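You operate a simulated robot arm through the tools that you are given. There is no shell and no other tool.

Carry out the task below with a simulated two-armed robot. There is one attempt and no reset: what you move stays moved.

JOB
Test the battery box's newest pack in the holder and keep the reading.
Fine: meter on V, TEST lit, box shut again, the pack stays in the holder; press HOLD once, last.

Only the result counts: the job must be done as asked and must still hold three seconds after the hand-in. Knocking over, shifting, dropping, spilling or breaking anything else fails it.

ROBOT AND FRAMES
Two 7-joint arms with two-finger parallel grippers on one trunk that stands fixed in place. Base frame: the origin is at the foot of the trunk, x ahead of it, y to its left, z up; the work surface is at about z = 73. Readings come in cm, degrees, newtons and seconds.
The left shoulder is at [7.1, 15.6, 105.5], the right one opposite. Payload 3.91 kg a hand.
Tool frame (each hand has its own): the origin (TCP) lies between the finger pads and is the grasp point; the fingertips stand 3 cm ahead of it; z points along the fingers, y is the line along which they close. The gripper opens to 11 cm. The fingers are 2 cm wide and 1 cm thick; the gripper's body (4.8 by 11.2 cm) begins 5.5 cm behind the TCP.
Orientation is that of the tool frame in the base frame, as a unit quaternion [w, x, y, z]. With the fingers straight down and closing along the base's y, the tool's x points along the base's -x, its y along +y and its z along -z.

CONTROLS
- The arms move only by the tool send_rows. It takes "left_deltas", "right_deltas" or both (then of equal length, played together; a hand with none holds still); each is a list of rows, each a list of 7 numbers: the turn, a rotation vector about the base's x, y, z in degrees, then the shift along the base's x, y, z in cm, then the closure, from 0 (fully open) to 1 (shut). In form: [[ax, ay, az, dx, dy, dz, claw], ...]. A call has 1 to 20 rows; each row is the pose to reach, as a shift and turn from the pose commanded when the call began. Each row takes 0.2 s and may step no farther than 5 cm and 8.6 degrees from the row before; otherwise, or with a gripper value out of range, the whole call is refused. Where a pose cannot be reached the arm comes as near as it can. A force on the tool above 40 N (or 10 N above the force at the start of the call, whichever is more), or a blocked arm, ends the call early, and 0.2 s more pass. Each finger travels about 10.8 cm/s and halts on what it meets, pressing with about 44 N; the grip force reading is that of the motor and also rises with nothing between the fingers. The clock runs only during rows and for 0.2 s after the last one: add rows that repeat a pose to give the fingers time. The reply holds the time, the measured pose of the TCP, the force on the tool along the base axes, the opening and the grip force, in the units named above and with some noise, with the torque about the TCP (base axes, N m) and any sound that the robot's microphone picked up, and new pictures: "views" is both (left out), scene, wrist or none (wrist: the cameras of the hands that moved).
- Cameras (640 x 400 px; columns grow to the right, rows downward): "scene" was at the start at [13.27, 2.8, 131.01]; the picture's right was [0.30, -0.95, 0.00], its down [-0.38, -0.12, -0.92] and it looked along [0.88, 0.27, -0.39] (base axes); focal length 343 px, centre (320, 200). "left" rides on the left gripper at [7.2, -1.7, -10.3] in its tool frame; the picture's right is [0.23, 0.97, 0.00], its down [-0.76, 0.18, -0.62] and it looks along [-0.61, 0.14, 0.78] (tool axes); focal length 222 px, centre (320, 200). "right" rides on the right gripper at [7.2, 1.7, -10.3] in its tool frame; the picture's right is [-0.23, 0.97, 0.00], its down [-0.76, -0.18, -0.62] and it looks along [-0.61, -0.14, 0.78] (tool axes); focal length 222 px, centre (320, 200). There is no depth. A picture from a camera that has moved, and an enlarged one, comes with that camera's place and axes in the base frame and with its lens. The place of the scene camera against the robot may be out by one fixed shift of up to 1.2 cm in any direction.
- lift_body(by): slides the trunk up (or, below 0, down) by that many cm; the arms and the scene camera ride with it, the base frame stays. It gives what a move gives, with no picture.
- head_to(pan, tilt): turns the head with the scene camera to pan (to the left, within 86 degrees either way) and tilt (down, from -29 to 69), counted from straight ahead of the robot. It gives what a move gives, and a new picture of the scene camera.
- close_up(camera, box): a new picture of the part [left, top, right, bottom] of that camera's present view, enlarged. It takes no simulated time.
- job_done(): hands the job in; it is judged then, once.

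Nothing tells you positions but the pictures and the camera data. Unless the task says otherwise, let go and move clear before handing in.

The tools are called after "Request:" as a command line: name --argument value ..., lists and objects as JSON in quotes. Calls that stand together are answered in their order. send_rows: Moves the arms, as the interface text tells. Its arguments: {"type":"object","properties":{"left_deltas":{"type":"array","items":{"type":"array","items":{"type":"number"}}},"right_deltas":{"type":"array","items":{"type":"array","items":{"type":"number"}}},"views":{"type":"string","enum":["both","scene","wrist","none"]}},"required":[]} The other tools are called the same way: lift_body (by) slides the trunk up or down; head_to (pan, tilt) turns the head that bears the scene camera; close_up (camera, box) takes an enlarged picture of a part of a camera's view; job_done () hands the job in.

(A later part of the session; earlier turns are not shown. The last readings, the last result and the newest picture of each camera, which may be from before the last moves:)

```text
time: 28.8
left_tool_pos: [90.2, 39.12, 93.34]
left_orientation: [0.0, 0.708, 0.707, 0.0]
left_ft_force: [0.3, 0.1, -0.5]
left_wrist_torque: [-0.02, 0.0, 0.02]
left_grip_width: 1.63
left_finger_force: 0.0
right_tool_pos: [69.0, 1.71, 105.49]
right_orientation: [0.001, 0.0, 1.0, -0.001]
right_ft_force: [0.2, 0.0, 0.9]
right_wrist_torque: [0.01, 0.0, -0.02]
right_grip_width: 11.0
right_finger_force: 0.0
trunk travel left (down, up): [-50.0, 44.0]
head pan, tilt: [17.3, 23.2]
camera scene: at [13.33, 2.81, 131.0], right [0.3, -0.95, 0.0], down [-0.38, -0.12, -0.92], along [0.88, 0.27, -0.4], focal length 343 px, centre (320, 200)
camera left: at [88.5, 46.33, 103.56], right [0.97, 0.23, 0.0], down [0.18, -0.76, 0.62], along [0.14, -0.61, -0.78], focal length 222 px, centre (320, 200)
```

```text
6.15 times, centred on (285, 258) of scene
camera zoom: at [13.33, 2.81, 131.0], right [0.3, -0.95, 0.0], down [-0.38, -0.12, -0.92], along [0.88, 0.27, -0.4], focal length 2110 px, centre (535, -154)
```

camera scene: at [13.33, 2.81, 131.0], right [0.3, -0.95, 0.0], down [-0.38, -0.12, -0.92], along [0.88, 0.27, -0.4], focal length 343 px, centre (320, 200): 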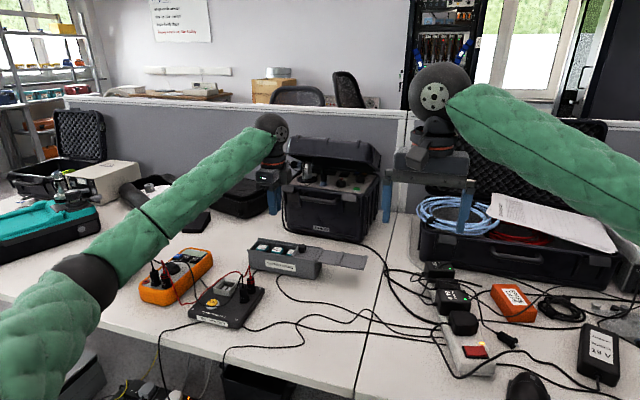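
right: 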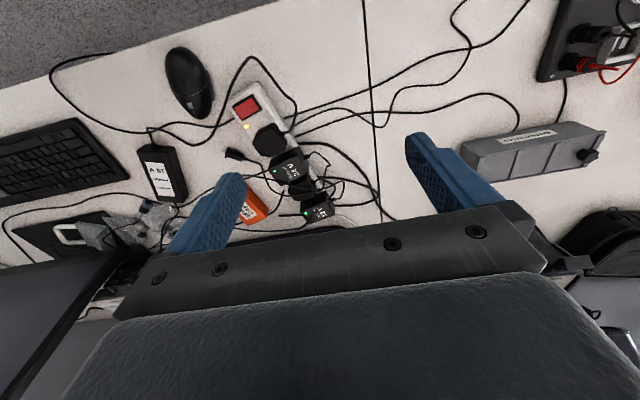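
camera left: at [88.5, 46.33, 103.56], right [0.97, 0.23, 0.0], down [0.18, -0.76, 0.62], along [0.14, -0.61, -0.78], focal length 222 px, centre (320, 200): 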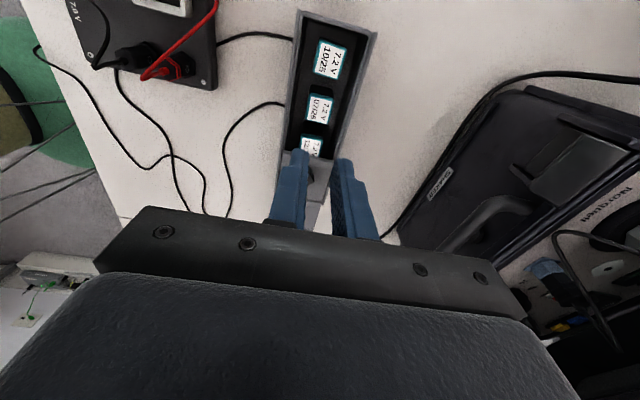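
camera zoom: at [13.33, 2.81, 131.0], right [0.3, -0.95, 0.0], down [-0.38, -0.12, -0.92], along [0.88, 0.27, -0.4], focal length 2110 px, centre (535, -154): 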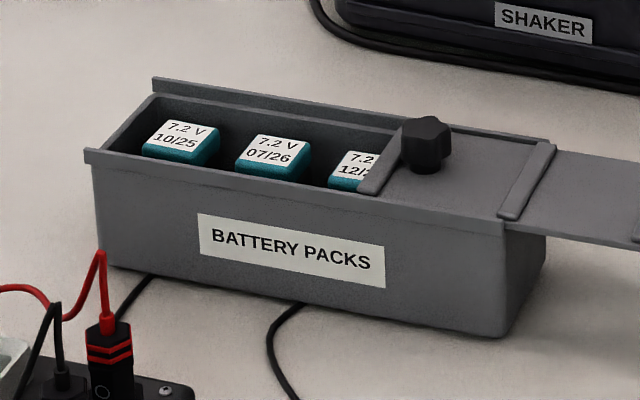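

The pack did not move at all. I retry with a deeper grip (fingertips near z 75.3), full closing command and a slow lift.

Request:
send_rows --left_deltas '[[0, 0, 0, 0, 0, 0, 0.68], [0, 0, 0, 0, 0, -4, 0.68], [0, 0, 0, 0, 0, -8, 0.68], [0, 0, 0, 0, 0, -10, 0.68], [0, 0, 0, 0, 0, -11, 0.68], [0, 0, 0, 0, 0, -12, 0.68], [0, 0, 0, 0, 0, -13, 0.68], [0, 0, 0, 0, 0, -14, 0.68], [0, 0, 0, 0, 0, -15, 0.68], [0, 0, 0, 0, 0, -15, 0.68], [0, 0, 0, 0, 0, -15, 0.8], [0, 0, 0, 0, 0, -15, 0.95], [0, 0, 0, 0, 0, -15, 1], [0, 0, 0, 0, 0, -15, 1], [0, 0, 0, 0, 0, -15, 1]]' --views "wrist"

Request:
close_up --camera "left" --box '[220, 90, 420, 215]'

Request:
close_up --camera "scene" --box '[245, 215, 305, 260]'

```text
time: 31.0
left_tool_pos: [90.32, 39.15, 79.03]
left_orientation: [0.004, 0.707, 0.708, 0.003]
left_ft_force: [-3.3, -1.5, 15.9]
left_wrist_torque: [0.04, -0.41, -0.05]
left_grip_width: 2.76
left_finger_force: 5.8
right_tool_pos: [68.92, 1.55, 105.61]
right_orientation: [0.0, 0.0, 1.0, 0.001]
right_ft_force: [0.6, 0.1, -0.1]
right_wrist_torque: [0.01, 0.0, -0.02]
right_grip_width: 11.01
right_finger_force: 0.1
trunk travel left (down, up): [-50.0, 44.0]
head pan, tilt: [17.3, 23.2]
stopped in row 11 (left hand): the force on the tool passed its limit at 43 N (the readings are from after the stop); the commanded pose is now the measured one
camera left: at [88.4, 46.34, 89.28], right [0.97, 0.23, 0.01], down [0.17, -0.76, 0.63], along [0.15, -0.61, -0.78], focal length 222 px, centre (320, 200)
```

left: 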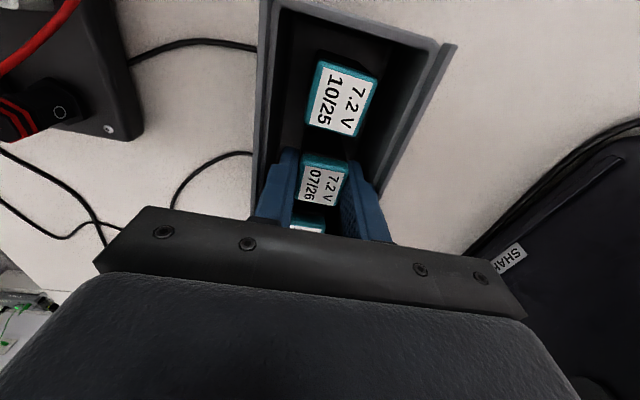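

```text
3.20 times, centred on (320, 152) of left
camera zoom: at [88.4, 46.34, 89.28], right [0.97, 0.23, 0.01], down [0.17, -0.76, 0.63], along [0.15, -0.61, -0.78], focal length 711 px, centre (320, 352)
```

zoom: 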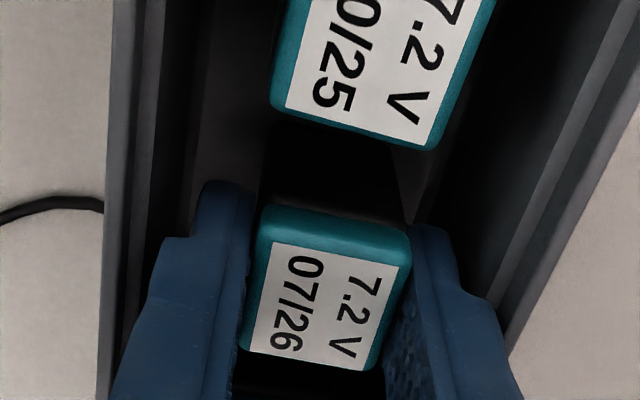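

```text
8.89 times, centred on (275, 238) of scene
camera zoom: at [13.16, 2.73, 131.01], right [0.3, -0.95, 0.0], down [-0.38, -0.12, -0.92], along [0.88, 0.27, -0.39], focal length 3048 px, centre (720, -133)
```

zoom: 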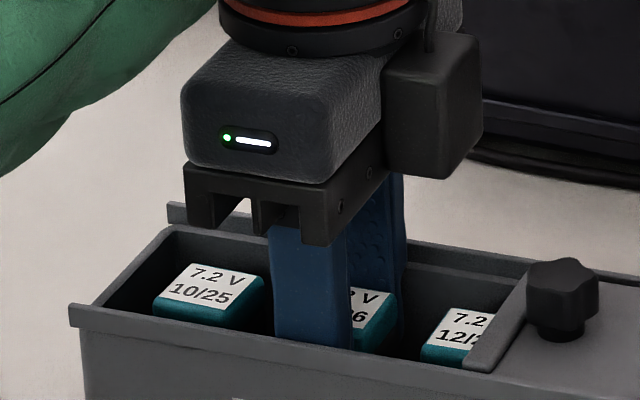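

The thicker part of the fingers met the box rails at this depth, so it can't go lower with this opening. I ease up 0.3 cm, straighten, close fully and lift in very small steps watching the force.

Request:
send_rows --left_deltas '[[0, 0.3, 0, -0.1, 0.0, 0.2, 0.8], [0, 0.5, 0, -0.17, 0.05, 0.3, 0.8], [0, 0.5, 0, -0.17, 0.05, 0.3, 0.9], [0, 0.5, 0, -0.17, 0.05, 0.3, 1], [0, 0.5, 0, -0.17, 0.05, 0.3, 1], [0, 0.5, 0, -0.17, 0.05, 0.3, 1]]' --views "wrist"

Request:
close_up --camera "left" --box '[270, 110, 370, 215]'

```text
time: 32.4
left_tool_pos: [90.02, 39.08, 78.99]
left_orientation: [-0.001, 0.708, 0.706, -0.003]
left_ft_force: [-1.0, -1.0, 5.5]
left_wrist_torque: [-0.08, -0.01, -0.02]
left_grip_width: 2.73
left_finger_force: 44.4
right_tool_pos: [68.98, 1.64, 105.61]
right_orientation: [0.0, 0.0, 1.0, 0.0]
right_ft_force: [-0.1, 0.0, 0.0]
right_wrist_torque: [-0.01, 0.03, 0.0]
right_grip_width: 11.01
right_finger_force: 0.0
trunk travel left (down, up): [-50.0, 44.0]
head pan, tilt: [17.3, 23.2]
camera left: at [88.36, 46.34, 89.29], right [0.97, 0.23, 0.0], down [0.18, -0.76, 0.62], along [0.14, -0.61, -0.78], focal length 222 px, centre (320, 200)
```

left: 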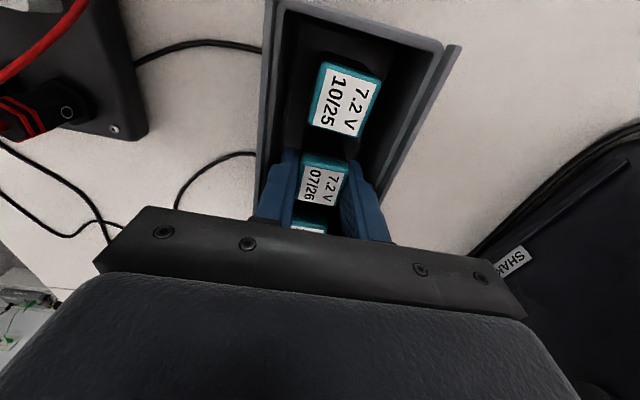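

```text
3.81 times, centred on (320, 162) of left
camera zoom: at [88.36, 46.34, 89.29], right [0.97, 0.23, 0.0], down [0.18, -0.76, 0.62], along [0.14, -0.61, -0.78], focal length 846 px, centre (320, 343)
```

zoom: 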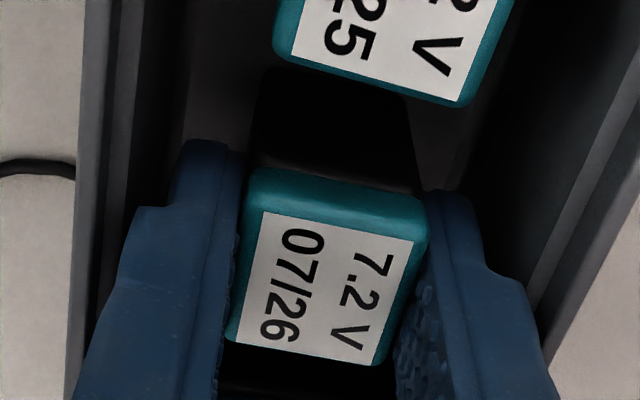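

Gripped again at 2.73 cm with 44 N. Now a slow lift of 0.6 cm in small steps, then check.

Request:
send_rows --left_deltas '[[0, 0, 0, 0, 0, 0.15, 1], [0, 0, 0, 0, 0, 0.3, 1], [0, 0, 0, 0, 0, 0.45, 1], [0, 0, 0, 0, 0, 0.6, 1]]' --views "none"

Request:
close_up --camera "left" --box '[270, 110, 370, 215]'

Request:
close_up --camera "scene" --box '[235, 215, 335, 290]'

```text
time: 33.4
left_tool_pos: [90.11, 39.31, 79.66]
left_orientation: [-0.001, 0.707, 0.707, -0.002]
left_ft_force: [-0.3, -0.4, -0.5]
left_wrist_torque: [0.02, -0.03, 0.01]
left_grip_width: 2.75
left_finger_force: 44.3
right_tool_pos: [69.0, 1.74, 105.55]
right_orientation: [0.001, 0.0, 1.0, 0.001]
right_ft_force: [0.2, 0.6, 0.5]
right_wrist_torque: [-0.02, 0.01, 0.03]
right_grip_width: 11.0
right_finger_force: 0.1
trunk travel left (down, up): [-50.0, 44.0]
head pan, tilt: [17.3, 23.2]
```

```text
3.81 times, centred on (320, 162) of left
camera zoom: at [88.37, 46.43, 89.88], right [0.97, 0.23, 0.0], down [0.18, -0.76, 0.62], along [0.14, -0.61, -0.78], focal length 846 px, centre (320, 343)
```

zoom: 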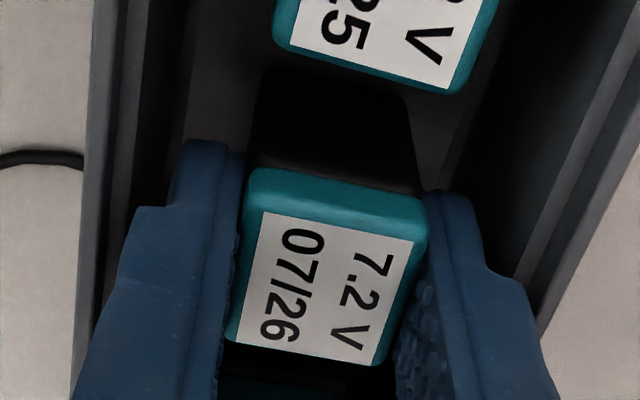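

```text
5.33 times, centred on (285, 252) of scene
camera zoom: at [13.29, 2.78, 131.01], right [0.3, -0.95, 0.0], down [-0.38, -0.12, -0.92], along [0.88, 0.27, -0.4], focal length 1829 px, centre (507, -80)
```

zoom: 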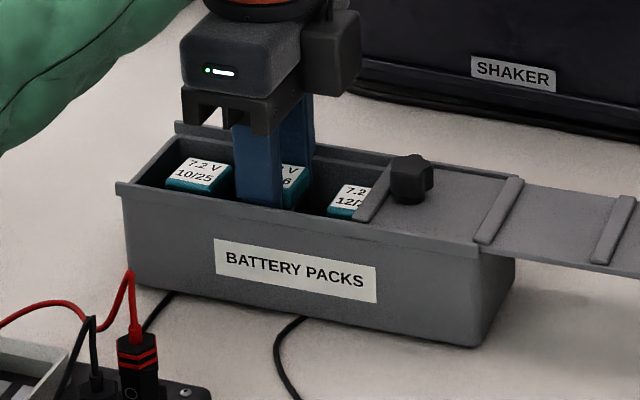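

The pack now rises with the hand while the box stays. I keep lifting slowly.

Request:
send_rows --left_deltas '[[0, 0, 0, 0, 0, 0.3, 1], [0, 0, 0, 0, 0, 0.6, 1], [0, 0, 0, 0, 0, 0.9, 1], [0, 0, 0, 0, 0, 1.2, 1], [0, 0, 0, 0, 0, 1.5, 1], [0, 0, 0, 0, 0, 1.8, 1], [0, 0, 0, 0, 0, 2.1, 1], [0, 0, 0, 0, 0, 2.4, 1]]' --views "none"

Request:
close_up --camera "left" --box '[270, 110, 370, 215]'

Request:
close_up --camera "scene" --box '[235, 215, 335, 290]'

```text
time: 35.2
left_tool_pos: [90.14, 39.35, 82.01]
left_orientation: [0.0, 0.707, 0.707, -0.002]
left_ft_force: [0.9, -0.1, -0.1]
left_wrist_torque: [0.01, 0.02, 0.01]
left_grip_width: 2.72
left_finger_force: 44.1
right_tool_pos: [69.02, 1.73, 105.47]
right_orientation: [0.0, 0.0, 1.0, 0.0]
right_ft_force: [0.0, 0.0, -0.3]
right_wrist_torque: [0.01, -0.03, 0.03]
right_grip_width: 11.02
right_finger_force: 0.0
trunk travel left (down, up): [-50.0, 44.0]
head pan, tilt: [17.3, 23.2]
```

```text
3.81 times, centred on (320, 162) of left
camera zoom: at [88.4, 46.42, 92.27], right [0.97, 0.23, 0.0], down [0.18, -0.76, 0.62], along [0.14, -0.61, -0.78], focal length 846 px, centre (320, 343)
```

zoom: 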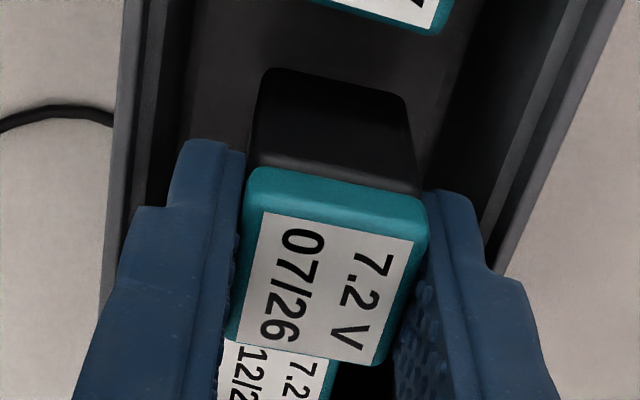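

```text
5.33 times, centred on (285, 252) of scene
camera zoom: at [13.29, 2.78, 131.01], right [0.3, -0.95, 0.0], down [-0.38, -0.12, -0.92], along [0.88, 0.27, -0.4], focal length 1829 px, centre (507, -80)
```

zoom: 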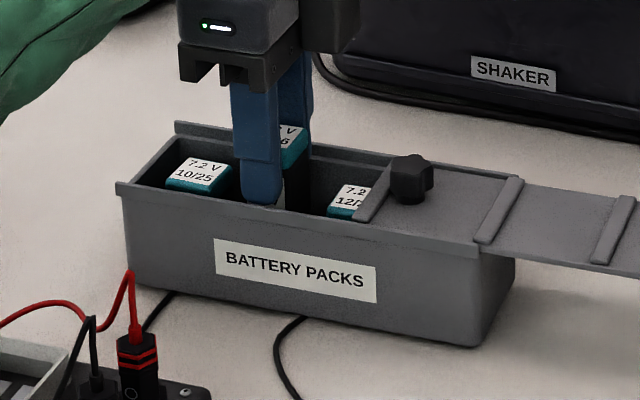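

The pack comes up securely. I continue at the same gentle pace to clear the box.

Request:
send_rows --left_deltas '[[0, 0, 0, 0, 0, 0.3, 1], [0, 0, 0, 0, 0, 0.7, 1], [0, 0, 0, 0, 0, 1.1, 1], [0, 0, 0, 0, 0, 1.5, 1], [0, 0, 0, 0, 0, 1.9, 1], [0, 0, 0, 0, 0, 2.3, 1], [0, 0, 0, 0, 0, 2.7, 1], [0, 0, 0, 0, 0, 3.1, 1], [0, 0, 0, 0, 0, 3.5, 1], [0, 0, 0, 0, 0, 3.9, 1], [0, 0, 0, 0, 0, 4.3, 1], [0, 0, 0, 0, 0, 4.7, 1], [0, 0, 0, 0, 0, 5.1, 1], [0, 0, 0, 0, 0, 5.5, 1], [0, 0, 0, 0, 0, 5.9, 1], [0, 0, 0, 0, 0, 6.3, 1], [0, 0, 0, 0, 0, 6.7, 1], [0, 0, 0, 0, 0, 7.0, 1]]' --views "wrist"

Request:
close_up --camera "scene" --box '[235, 190, 335, 290]'

Request:
close_up --camera "left" --box '[60, 0, 260, 130]'

```text
time: 39.0
left_tool_pos: [90.12, 39.33, 89.0]
left_orientation: [0.0, 0.707, 0.707, -0.002]
left_ft_force: [0.4, -0.2, -0.6]
left_wrist_torque: [0.01, 0.0, 0.02]
left_grip_width: 2.73
left_finger_force: 44.3
right_tool_pos: [69.06, 1.54, 105.52]
right_orientation: [0.0, 0.0, 1.0, -0.001]
right_ft_force: [-0.3, -0.1, -0.5]
right_wrist_torque: [-0.01, 0.01, 0.01]
right_grip_width: 10.99
right_finger_force: 0.0
trunk travel left (down, up): [-50.0, 44.0]
head pan, tilt: [17.3, 23.2]
camera left: at [88.42, 46.42, 99.28], right [0.97, 0.23, 0.0], down [0.18, -0.76, 0.62], along [0.14, -0.61, -0.78], focal length 222 px, centre (320, 200)
```

left: 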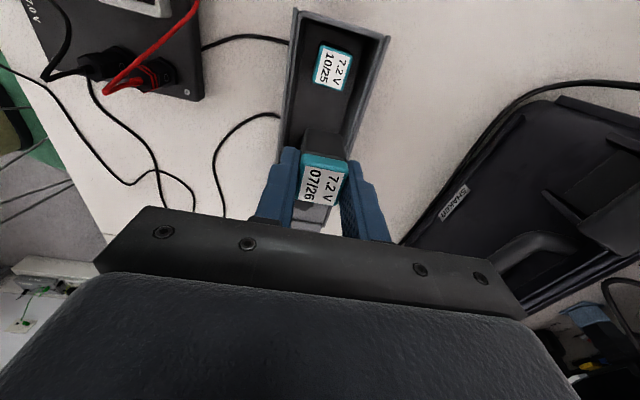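

```text
4.00 times, centred on (285, 240) of scene
camera zoom: at [13.29, 2.78, 131.01], right [0.3, -0.95, 0.0], down [-0.38, -0.12, -0.92], along [0.88, 0.27, -0.4], focal length 1372 px, centre (460, 40)
```

zoom: 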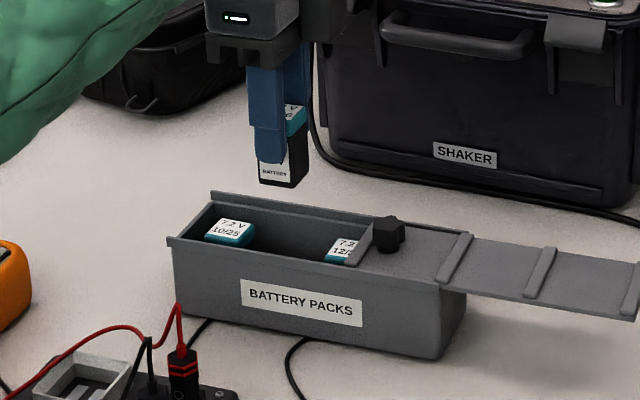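

```text
3.08 times, centred on (160, 65) of left
camera zoom: at [88.42, 46.42, 99.28], right [0.97, 0.23, 0.0], down [0.18, -0.76, 0.62], along [0.14, -0.61, -0.78], focal length 684 px, centre (812, 615)
```

zoom: 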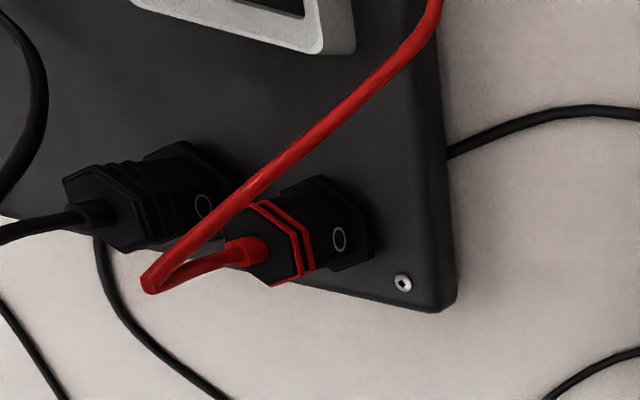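

The pack is out, bottom about 5.1 cm below the TCP, and the box is undisturbed. I carry it slowly to above the holder at a safe height to look at the tray and leads.

Request:
send_rows --left_deltas '[[0, 0, 0, -0.2, 0.1, 0.1, 1], [0, 0, 0, -0.7, 0.3, 0.3, 1], [0, 0, 0, -1.4, 0.6, 0.6, 1], [0, 0, 0, -2.2, 1.0, 0.9, 1], [0, 0, 0, -3.1, 1.35, 1.2, 1], [0, 0, 0, -4.0, 1.75, 1.5, 1], [0, 0, 0, -4.9, 2.15, 1.8, 1], [0, 0, 0, -5.8, 2.55, 2.1, 1], [0, 0, 0, -6.7, 2.95, 2.4, 1], [0, 0, 0, -7.6, 3.35, 2.7, 1], [0, 0, 0, -8.5, 3.7, 3.0, 1], [0, 0, 0, -9.4, 4.1, 3.0, 1], [0, 0, 0, -10.3, 4.5, 3.0, 1], [0, 0, 0, -11.2, 4.9, 3.0, 1], [0, 0, 0, -12.1, 5.3, 3.0, 1], [0, 0, 0, -13.0, 5.7, 3.0, 1], [0, 0, 0, -13.9, 6.1, 3.0, 1], [0, 0, 0, -14.8, 6.5, 3.0, 1], [0, 0, 0, -15.6, 6.8, 3.0, 1], [0, 0, 0, -16.1, 7.0, 3.0, 1]]' --views "both"

Request:
close_up --camera "left" --box '[220, 20, 440, 200]'

Request:
close_up --camera "scene" --box '[170, 220, 290, 330]'

```text
time: 43.2
left_tool_pos: [74.09, 46.28, 92.13]
left_orientation: [0.0, 0.707, 0.707, -0.002]
left_ft_force: [-0.8, -0.1, -1.0]
left_wrist_torque: [0.01, 0.04, -0.01]
left_grip_width: 2.74
left_finger_force: 43.9
right_tool_pos: [68.99, 1.68, 105.49]
right_orientation: [0.0, -0.001, 1.0, 0.0]
right_ft_force: [-0.7, 0.3, -0.1]
right_wrist_torque: [0.0, 0.01, -0.02]
right_grip_width: 11.01
right_finger_force: 0.2
trunk travel left (down, up): [-50.0, 44.0]
head pan, tilt: [17.3, 23.2]
camera scene: at [13.28, 2.8, 131.01], right [0.3, -0.95, 0.0], down [-0.38, -0.12, -0.92], along [0.88, 0.27, -0.4], focal length 343 px, centre (320, 200)
camera left: at [72.28, 53.46, 102.28], right [0.97, 0.23, 0.0], down [0.18, -0.76, 0.62], along [0.14, -0.61, -0.78], focal length 222 px, centre (320, 200)
```

scene: 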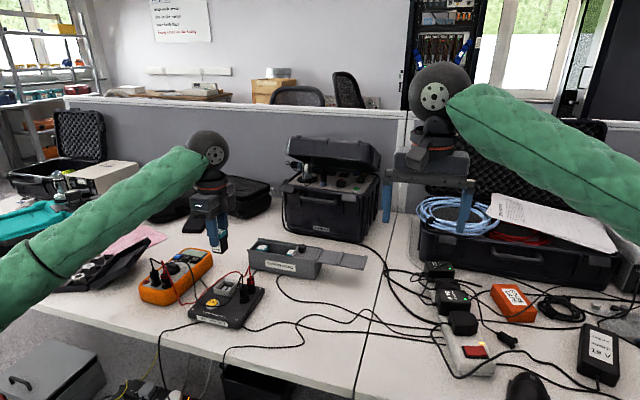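
left: 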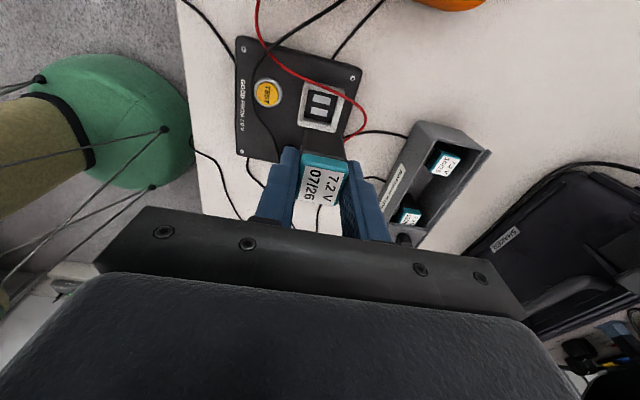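

```text
2.22 times, centred on (330, 110) of left
camera zoom: at [72.28, 53.46, 102.28], right [0.97, 0.23, 0.0], down [0.18, -0.76, 0.62], along [0.14, -0.61, -0.78], focal length 494 px, centre (298, 400)
```

zoom: 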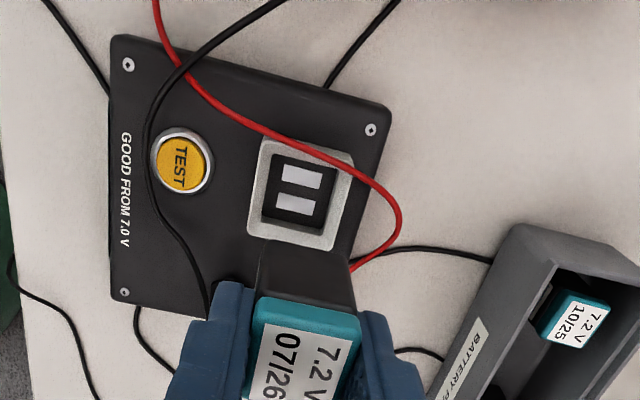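

```text
3.64 times, centred on (230, 275) of scene
camera zoom: at [13.28, 2.8, 131.01], right [0.3, -0.95, 0.0], down [-0.38, -0.12, -0.92], along [0.88, 0.27, -0.4], focal length 1247 px, centre (647, -73)
```

zoom: 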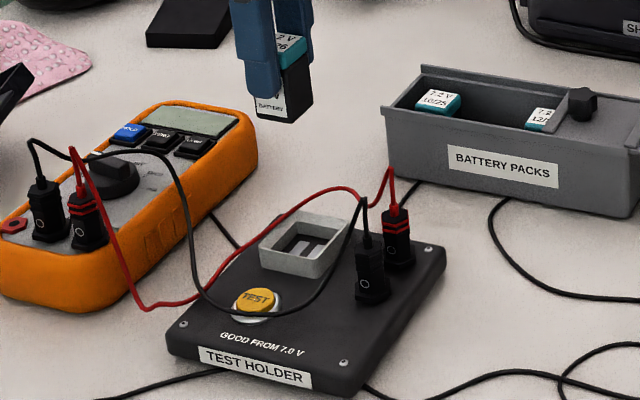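

The tray is well visible from here. I zoom closer to get its exact centre, yaw, and how the red lead runs.

Request:
close_up --camera "left" --box '[285, 65, 385, 140]'

Request:
close_up --camera "scene" --box '[205, 265, 265, 310]'

Request:
close_up --camera "left" --box '[230, 25, 370, 150]'

Request:
close_up --camera "left" --box '[280, 130, 370, 215]'

```text
5.33 times, centred on (335, 102) of left
camera zoom: at [72.28, 53.46, 102.28], right [0.97, 0.23, 0.0], down [0.18, -0.76, 0.62], along [0.14, -0.61, -0.78], focal length 1185 px, centre (240, 720)
```

zoom: 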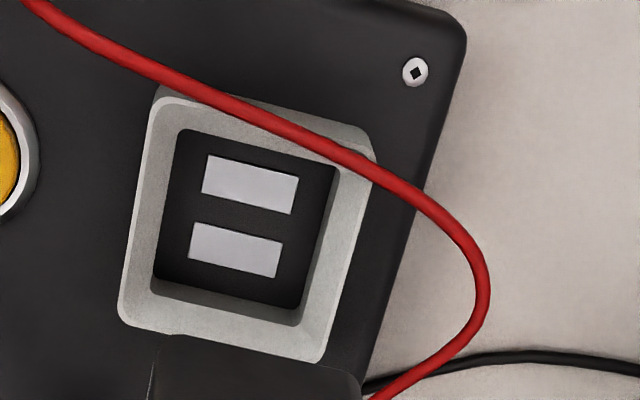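

```text
8.89 times, centred on (235, 288) of scene
camera zoom: at [13.28, 2.8, 131.01], right [0.3, -0.95, 0.0], down [-0.38, -0.12, -0.92], along [0.88, 0.27, -0.4], focal length 3048 px, centre (1076, -578)
```

zoom: 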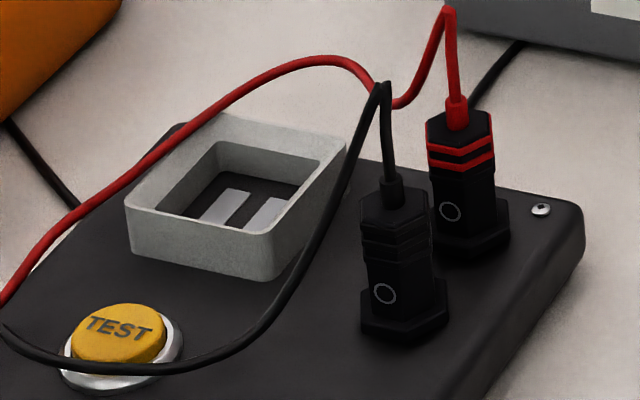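

```text
3.20 times, centred on (300, 88) of left
camera zoom: at [72.28, 53.46, 102.28], right [0.97, 0.23, 0.0], down [0.18, -0.76, 0.62], along [0.14, -0.61, -0.78], focal length 711 px, centre (384, 560)
```

zoom: 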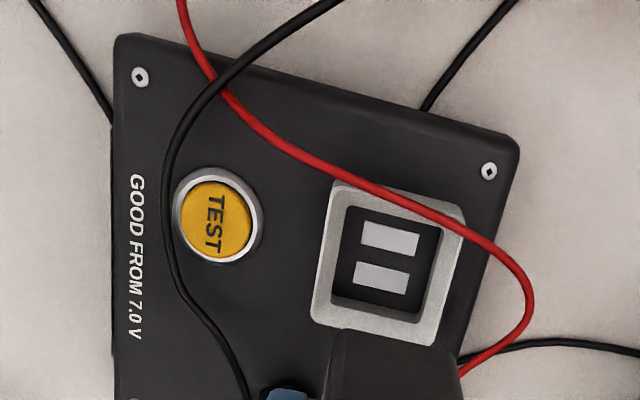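

```text
4.71 times, centred on (325, 172) of left
camera zoom: at [72.28, 53.46, 102.28], right [0.97, 0.23, 0.0], down [0.18, -0.76, 0.62], along [0.14, -0.61, -0.78], focal length 1045 px, centre (296, 329)
```

zoom: 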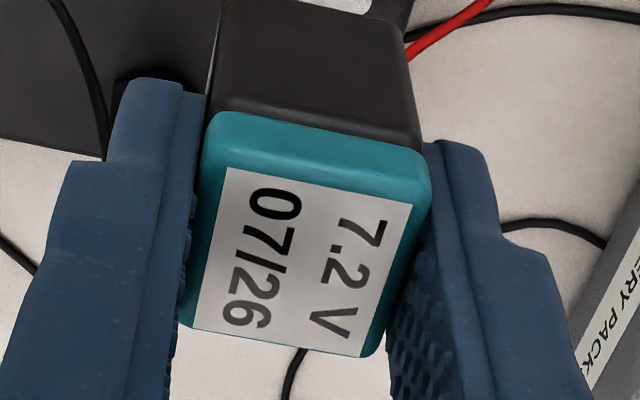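

The tray centres at about (74.1, 46.27), inner 3.2 cm, rim z≈77.3, aligned with the axes; the leads pass outside the finger paths. I lower the pack to just above the rim and recheck.

Request:
send_rows --left_deltas '[[0, 0, 0, 0.08, -0.06, -0.3, 1], [0, 0, 0, 0.08, -0.06, -0.8, 1], [0, 0, 0, 0.08, -0.06, -1.4, 1], [0, 0, 0, 0.08, -0.06, -2.0, 1], [0, 0, 0, 0.08, -0.06, -2.6, 1], [0, 0, 0, 0.08, -0.06, -3.2, 1], [0, 0, 0, 0.08, -0.06, -3.8, 1], [0, 0, 0, 0.08, -0.06, -4.4, 1], [0, 0, 0, 0.08, -0.06, -5.0, 1], [0, 0, 0, 0.08, -0.06, -5.6, 1], [0, 0, 0, 0.08, -0.06, -6.2, 1], [0, 0, 0, 0.08, -0.06, -6.8, 1], [0, 0, 0, 0.08, -0.06, -7.4, 1], [0, 0, 0, 0.08, -0.06, -8.0, 1], [0, 0, 0, 0.08, -0.06, -8.4, 1], [0, 0, 0, 0.08, -0.06, -8.4, 1]]' --views "wrist"

Request:
close_up --camera "scene" --box '[195, 225, 275, 310]'

Request:
close_up --camera "left" --box '[250, 90, 400, 210]'

```text
time: 46.6
left_tool_pos: [74.03, 46.16, 83.57]
left_orientation: [0.0, 0.707, 0.707, -0.001]
left_ft_force: [0.8, 0.0, -1.2]
left_wrist_torque: [0.02, -0.01, -0.02]
left_grip_width: 2.71
left_finger_force: 43.9
right_tool_pos: [69.14, 1.69, 105.52]
right_orientation: [0.0, -0.001, 1.0, 0.0]
right_ft_force: [0.1, -0.1, -0.2]
right_wrist_torque: [0.01, -0.02, -0.03]
right_grip_width: 10.99
right_finger_force: 0.1
trunk travel left (down, up): [-50.0, 44.0]
head pan, tilt: [17.3, 23.2]
camera left: at [72.33, 53.36, 93.92], right [0.97, 0.23, 0.0], down [0.18, -0.76, 0.62], along [0.14, -0.61, -0.78], focal length 222 px, centre (320, 200)
```

left: 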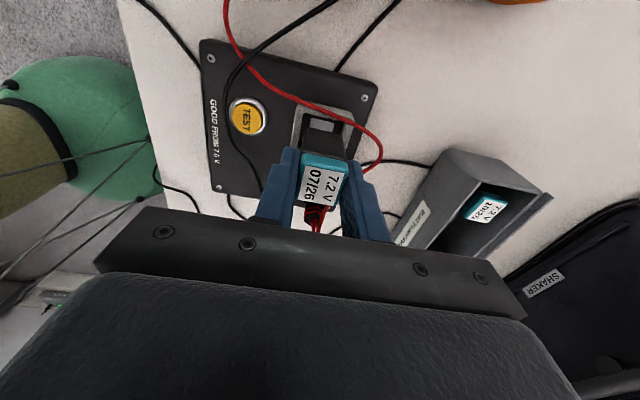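

```text
4.71 times, centred on (235, 268) of scene
camera zoom: at [13.28, 2.79, 131.01], right [0.3, -0.95, 0.0], down [-0.38, -0.12, -0.92], along [0.88, 0.27, -0.4], focal length 1614 px, centre (720, -118)
```

zoom: 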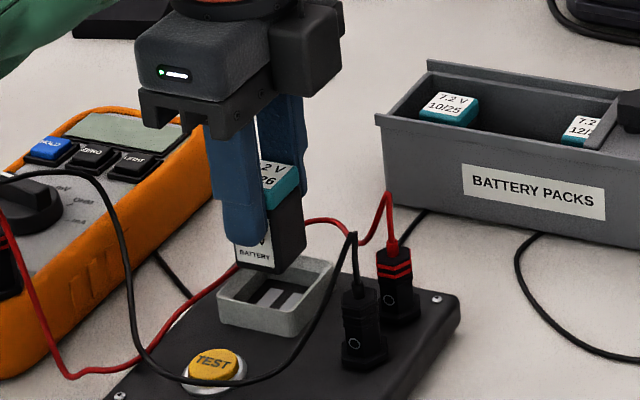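

```text
3.33 times, centred on (325, 150) of left
camera zoom: at [72.33, 53.36, 93.92], right [0.97, 0.23, 0.0], down [0.18, -0.76, 0.62], along [0.14, -0.61, -0.78], focal length 740 px, centre (303, 367)
```

zoom: 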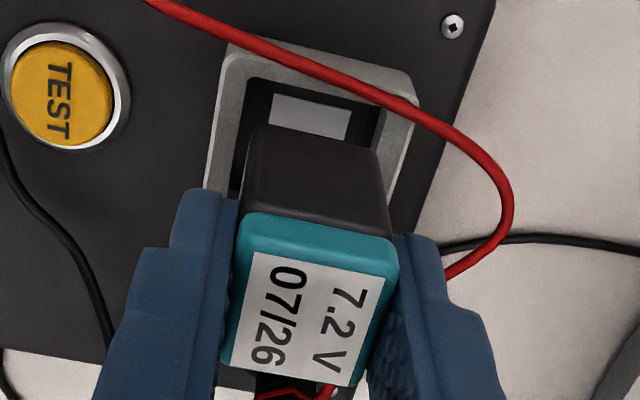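

The pack hangs just above the tray. I zoom in from both cameras to fine-tune the centring.

Request:
close_up --camera "scene" --box '[216, 268, 248, 296]'

Request:
close_up --camera "left" --box '[285, 90, 385, 160]'

Request:
close_up --camera "right" --box '[520, 0, 640, 90]'

```text
14.29 times, centred on (232, 282) of scene
camera zoom: at [13.28, 2.79, 131.01], right [0.3, -0.95, 0.0], down [-0.38, -0.12, -0.92], along [0.88, 0.27, -0.4], focal length 4898 px, centre (1577, -971)
```

zoom: 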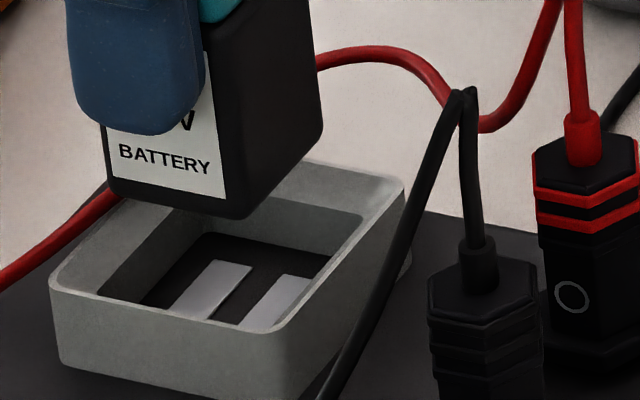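

```text
5.71 times, centred on (335, 125) of left
camera zoom: at [72.33, 53.36, 93.92], right [0.97, 0.23, 0.0], down [0.18, -0.76, 0.62], along [0.14, -0.61, -0.78], focal length 1269 px, centre (234, 629)
```

zoom: 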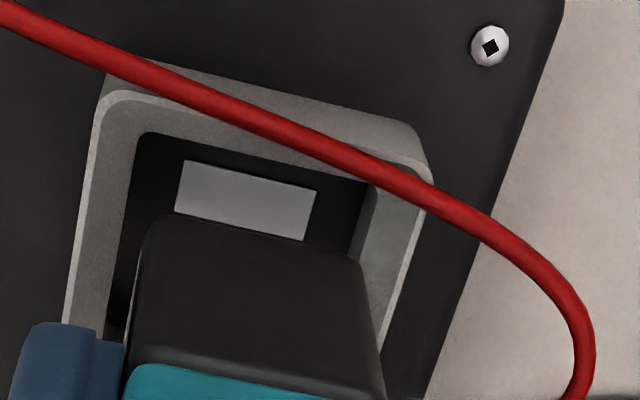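

```text
4.44 times, centred on (580, 45) of right
camera zoom: at [61.75, 3.41, 115.73], right [0.23, 0.97, 0.0], down [0.76, -0.18, 0.62], along [0.61, -0.14, -0.78], focal length 987 px, centre (-836, 889)
```

zoom: 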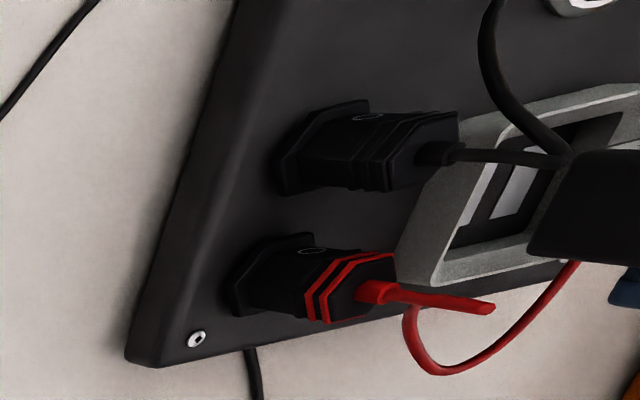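

Combining both views: pack centre ≈(74.05, 46.43), tray centre ≈(74.05, 46.4), pack bottom ≈4.5 cm below the TCP. Aligned, so I lower until the pack just enters the rim and check force.

Request:
send_rows --left_deltas '[[0, 0, 0, -0.03, 0, -0.4, 1], [0, 0, 0, -0.03, 0, -0.8, 1], [0, 0, 0, -0.03, 0, -1.1, 1], [0, 0, 0, -0.03, 0, -1.4, 1], [0, 0, 0, -0.03, 0, -1.6, 1], [0, 0, 0, -0.03, 0, -1.8, 1], [0, 0, 0, -0.03, 0, -2.0, 1], [0, 0, 0, -0.03, 0, -2.0, 1]]' --views "none"

Request:
close_up --camera "scene" --box '[216, 268, 248, 296]'

Request:
close_up --camera "left" --box '[285, 90, 385, 160]'

```text
time: 48.4
left_tool_pos: [74.13, 46.12, 81.6]
left_orientation: [0.0, 0.707, 0.707, -0.002]
left_ft_force: [-0.3, 0.0, -1.1]
left_wrist_torque: [-0.01, 0.0, -0.02]
left_grip_width: 2.73
left_finger_force: 43.9
right_tool_pos: [69.03, 1.63, 105.57]
right_orientation: [0.0, 0.0, 1.0, 0.0]
right_ft_force: [0.9, -0.2, -0.7]
right_wrist_torque: [0.02, 0.02, -0.01]
right_grip_width: 10.99
right_finger_force: 0.1
trunk travel left (down, up): [-50.0, 44.0]
head pan, tilt: [17.3, 23.2]
```

```text
14.29 times, centred on (232, 282) of scene
camera zoom: at [13.28, 2.79, 131.01], right [0.3, -0.95, 0.0], down [-0.38, -0.12, -0.92], along [0.88, 0.27, -0.4], focal length 4898 px, centre (1577, -971)
```

zoom: 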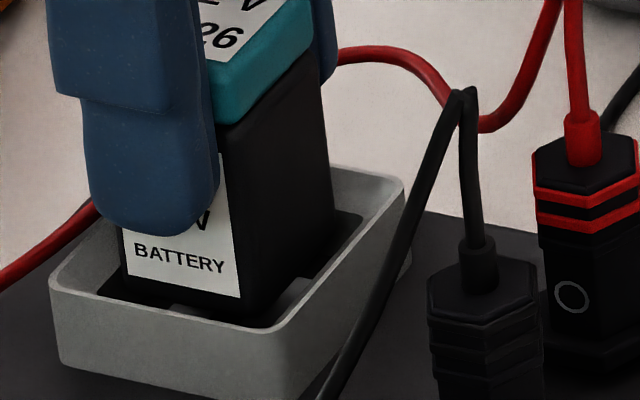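

```text
5.71 times, centred on (335, 125) of left
camera zoom: at [72.33, 53.33, 91.88], right [0.97, 0.23, 0.0], down [0.18, -0.76, 0.62], along [0.14, -0.61, -0.78], focal length 1269 px, centre (234, 629)
```

zoom: 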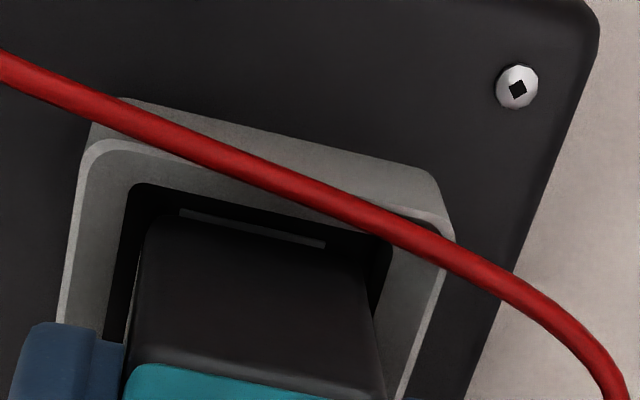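

The pack is entering the tray centred (gaps ≈0.25–0.4 cm all round). I continue down in fine steps.

Request:
send_rows --left_deltas '[[0, 0, 0, 0, 0.06, -0.2, 1], [0, 0, 0, 0, 0.06, -0.4, 1], [0, 0, 0, 0, 0.06, -0.6, 1], [0, 0, 0, 0, 0.06, -0.8, 1], [0, 0, 0, 0, 0.06, -0.9, 1], [0, 0, 0, 0, 0.06, -0.9, 1]]' --views "none"

Request:
close_up --camera "scene" --box '[216, 268, 248, 296]'

Request:
close_up --camera "left" --box '[285, 90, 385, 160]'

```text
time: 49.8
left_tool_pos: [73.99, 46.24, 80.71]
left_orientation: [0.0, 0.707, 0.707, -0.001]
left_ft_force: [0.5, 0.4, 2.8]
left_wrist_torque: [0.05, -0.09, 0.03]
left_grip_width: 2.72
left_finger_force: 43.6
right_tool_pos: [68.93, 1.62, 105.62]
right_orientation: [-0.001, 0.0, 1.0, 0.0]
right_ft_force: [0.2, 0.0, 0.6]
right_wrist_torque: [-0.05, -0.01, -0.03]
right_grip_width: 11.0
right_finger_force: 0.0
trunk travel left (down, up): [-50.0, 44.0]
head pan, tilt: [17.3, 23.2]
```

```text
14.29 times, centred on (232, 282) of scene
camera zoom: at [13.26, 2.78, 131.02], right [0.3, -0.95, 0.0], down [-0.38, -0.12, -0.92], along [0.88, 0.27, -0.39], focal length 4898 px, centre (1577, -971)
```

zoom: 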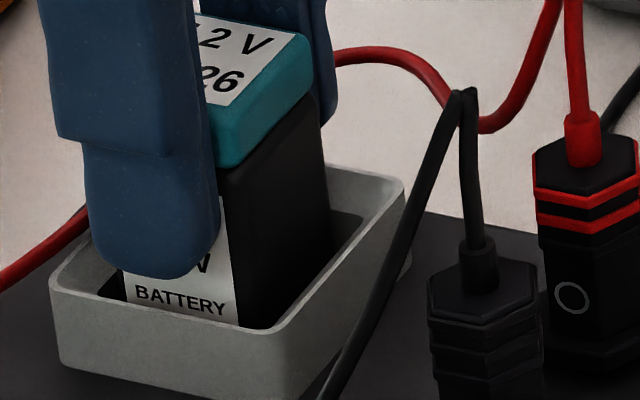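

```text
5.71 times, centred on (335, 125) of left
camera zoom: at [72.31, 53.42, 90.99], right [0.97, 0.23, 0.0], down [0.18, -0.76, 0.62], along [0.14, -0.61, -0.78], focal length 1269 px, centre (234, 629)
```

zoom: 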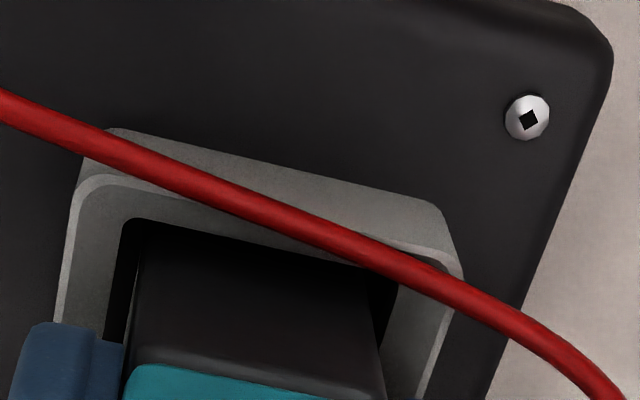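

A light contact (≈4 N) appeared at TCP z 80.7, so the pack is at or near the seat. I press 0.2 cm more to confirm.

Request:
send_rows --left_deltas '[[0, 0, 0, 0, 0, -0.1, 1], [0, 0, 0, 0, 0, -0.2, 1], [0, 0, 0, 0, 0, -0.2, 1]]' --views "none"

Request:
close_up --camera "scene" --box '[212, 262, 252, 297]'

```text
time: 50.6
left_tool_pos: [73.91, 46.29, 80.72]
left_orientation: [0.0, 0.707, 0.707, 0.0]
left_ft_force: [3.5, 3.2, 18.6]
left_wrist_torque: [0.14, -0.22, 0.0]
left_grip_width: 2.74
left_finger_force: 44.2
right_tool_pos: [68.86, 1.59, 105.67]
right_orientation: [-0.001, 0.0, 1.0, -0.001]
right_ft_force: [-0.5, 0.4, 0.2]
right_wrist_torque: [-0.01, 0.03, -0.01]
right_grip_width: 10.99
right_finger_force: 0.1
trunk travel left (down, up): [-50.0, 44.0]
head pan, tilt: [17.3, 23.2]
```

```text
11.43 times, centred on (232, 280) of scene
camera zoom: at [13.16, 2.72, 131.05], right [0.3, -0.95, 0.0], down [-0.38, -0.12, -0.92], along [0.88, 0.27, -0.39], focal length 3918 px, centre (1326, -709)
```

zoom: 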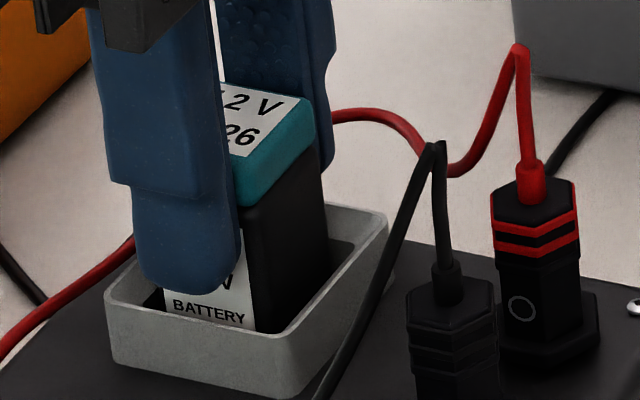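

Firm contact at the same height: the pack is on the tray's floor. I relieve the pressure, open the fingers only slightly and back straight up.

Request:
send_rows --left_deltas '[[0, 0, 0, 0.05, 0, 0.2, 1], [0, 0, 0, 0.05, 0, 0.2, 1], [0, 0, 0, 0.05, 0, 0.2, 0.74], [0, 0, 0, 0.05, 0, 0.2, 0.7], [0, 0, 0, 0.05, 0, 0.2, 0.7], [0, 0, 0, 0.05, 0, 0.6, 0.7], [0, 0, 0, 0.05, 0, 1.2, 0.7]]' --views "wrist"

Request:
close_up --camera "scene" --box '[212, 262, 252, 297]'

Request:
close_up --camera "left" --box '[250, 90, 400, 210]'

```text
time: 52.2
left_tool_pos: [74.0, 46.25, 81.75]
left_orientation: [-0.001, 0.707, 0.708, -0.003]
left_ft_force: [0.0, 0.7, 0.5]
left_wrist_torque: [-0.01, 0.02, -0.02]
left_grip_width: 3.28
left_finger_force: 0.0
right_tool_pos: [69.11, 1.69, 105.47]
right_orientation: [0.0, -0.001, 1.0, 0.0]
right_ft_force: [0.1, 0.2, 0.3]
right_wrist_torque: [-0.04, -0.02, 0.02]
right_grip_width: 11.0
right_finger_force: 0.0
trunk travel left (down, up): [-50.0, 44.0]
head pan, tilt: [17.3, 23.2]
camera left: at [72.35, 53.43, 92.01], right [0.97, 0.23, 0.0], down [0.18, -0.76, 0.62], along [0.14, -0.61, -0.78], focal length 222 px, centre (320, 200)
```

left: 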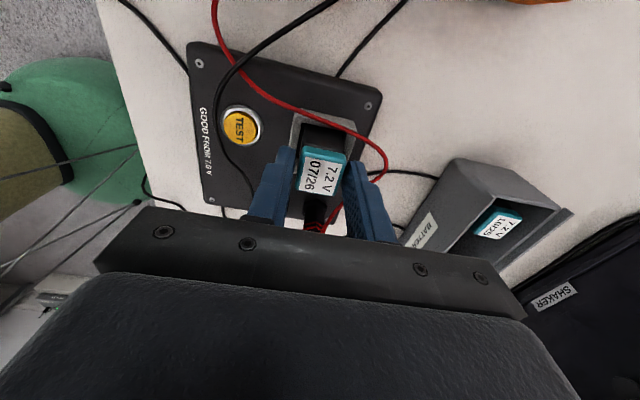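

```text
11.43 times, centred on (232, 280) of scene
camera zoom: at [13.27, 2.78, 131.01], right [0.3, -0.95, 0.0], down [-0.38, -0.12, -0.92], along [0.88, 0.27, -0.39], focal length 3918 px, centre (1326, -709)
```

zoom: 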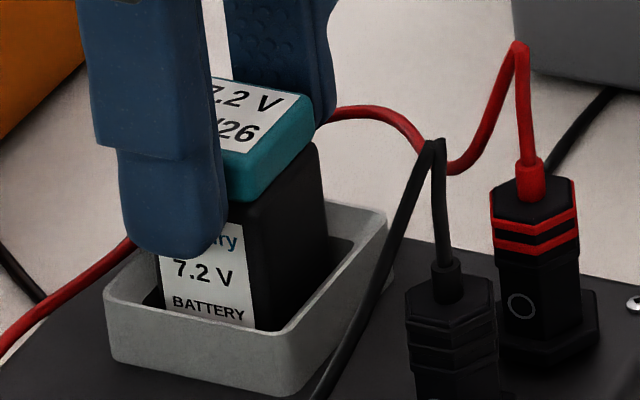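

```text
3.33 times, centred on (325, 150) of left
camera zoom: at [72.35, 53.43, 92.01], right [0.97, 0.23, 0.0], down [0.18, -0.76, 0.62], along [0.14, -0.61, -0.78], focal length 740 px, centre (303, 367)
```

zoom: 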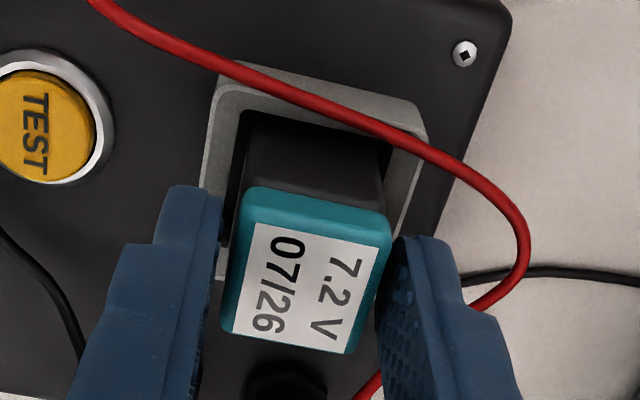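

The pack stands seated and upright in the tray. I rise straight up clear of the leads, then turn the hand back for the lid.

Request:
send_rows --left_deltas '[[0, 0, 0, 0, 0, 0.6, 0.7], [0, 0, 0, 0, 0, 1.5, 0.7], [0, 0, 0, 0, 0, 3, 0.7], [0, 0, 0, 0, 0, 6, 0.7], [0, 0, 0, 0, 0, 10, 0.7], [0, 0, 0, 0, 0, 14, 0.7], [0, 0, 0, 0, 0, 14, 0.7]]' --views "both"

Request:
close_up --camera "scene" --box '[190, 240, 270, 310]'

Request:
close_up --camera "left" --box '[260, 60, 400, 170]'

```text
time: 53.8
left_tool_pos: [74.18, 46.28, 95.7]
left_orientation: [-0.001, 0.707, 0.707, -0.002]
left_ft_force: [0.0, 0.0, 0.6]
left_wrist_torque: [-0.02, -0.02, 0.0]
left_grip_width: 3.31
left_finger_force: 0.2
right_tool_pos: [68.99, 1.71, 105.41]
right_orientation: [0.0, 0.0, 1.0, 0.0]
right_ft_force: [0.4, 0.3, 0.5]
right_wrist_torque: [-0.01, 0.03, -0.03]
right_grip_width: 10.98
right_finger_force: 0.0
trunk travel left (down, up): [-50.0, 44.0]
head pan, tilt: [17.3, 23.2]
camera scene: at [13.33, 2.83, 131.0], right [0.3, -0.95, 0.0], down [-0.38, -0.12, -0.92], along [0.88, 0.27, -0.4], focal length 343 px, centre (320, 200)
camera left: at [72.46, 53.44, 105.93], right [0.97, 0.23, 0.0], down [0.18, -0.76, 0.62], along [0.14, -0.61, -0.78], focal length 222 px, centre (320, 200)
```

scene: 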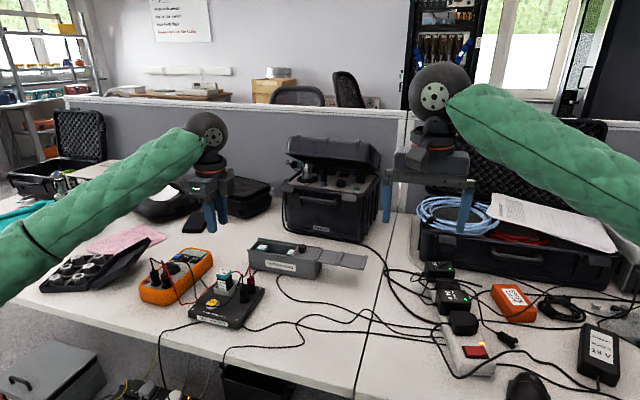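
left: 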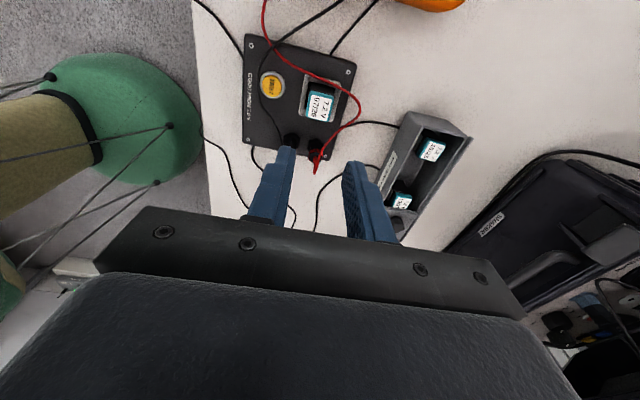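

```text
5.71 times, centred on (230, 275) of scene
camera zoom: at [13.33, 2.83, 131.0], right [0.3, -0.95, 0.0], down [-0.38, -0.12, -0.92], along [0.88, 0.27, -0.4], focal length 1959 px, centre (834, -229)
```

zoom: 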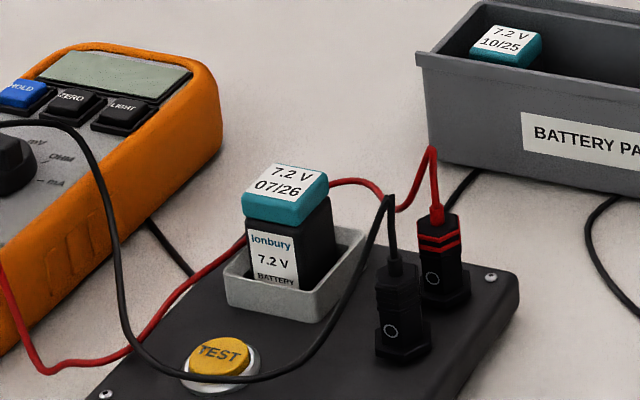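

```text
3.64 times, centred on (330, 115) of left
camera zoom: at [72.46, 53.44, 105.93], right [0.97, 0.23, 0.0], down [0.18, -0.76, 0.62], along [0.14, -0.61, -0.78], focal length 808 px, centre (284, 509)
```

zoom: 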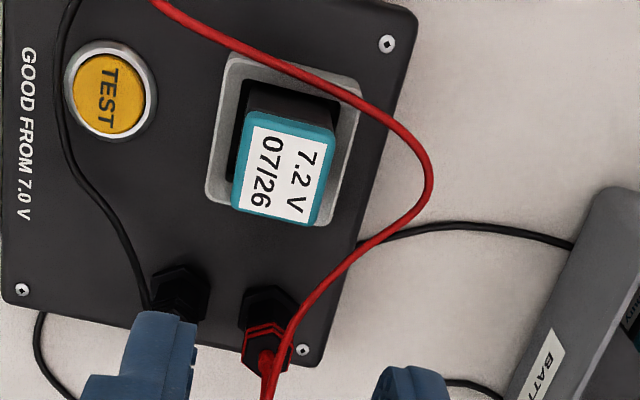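

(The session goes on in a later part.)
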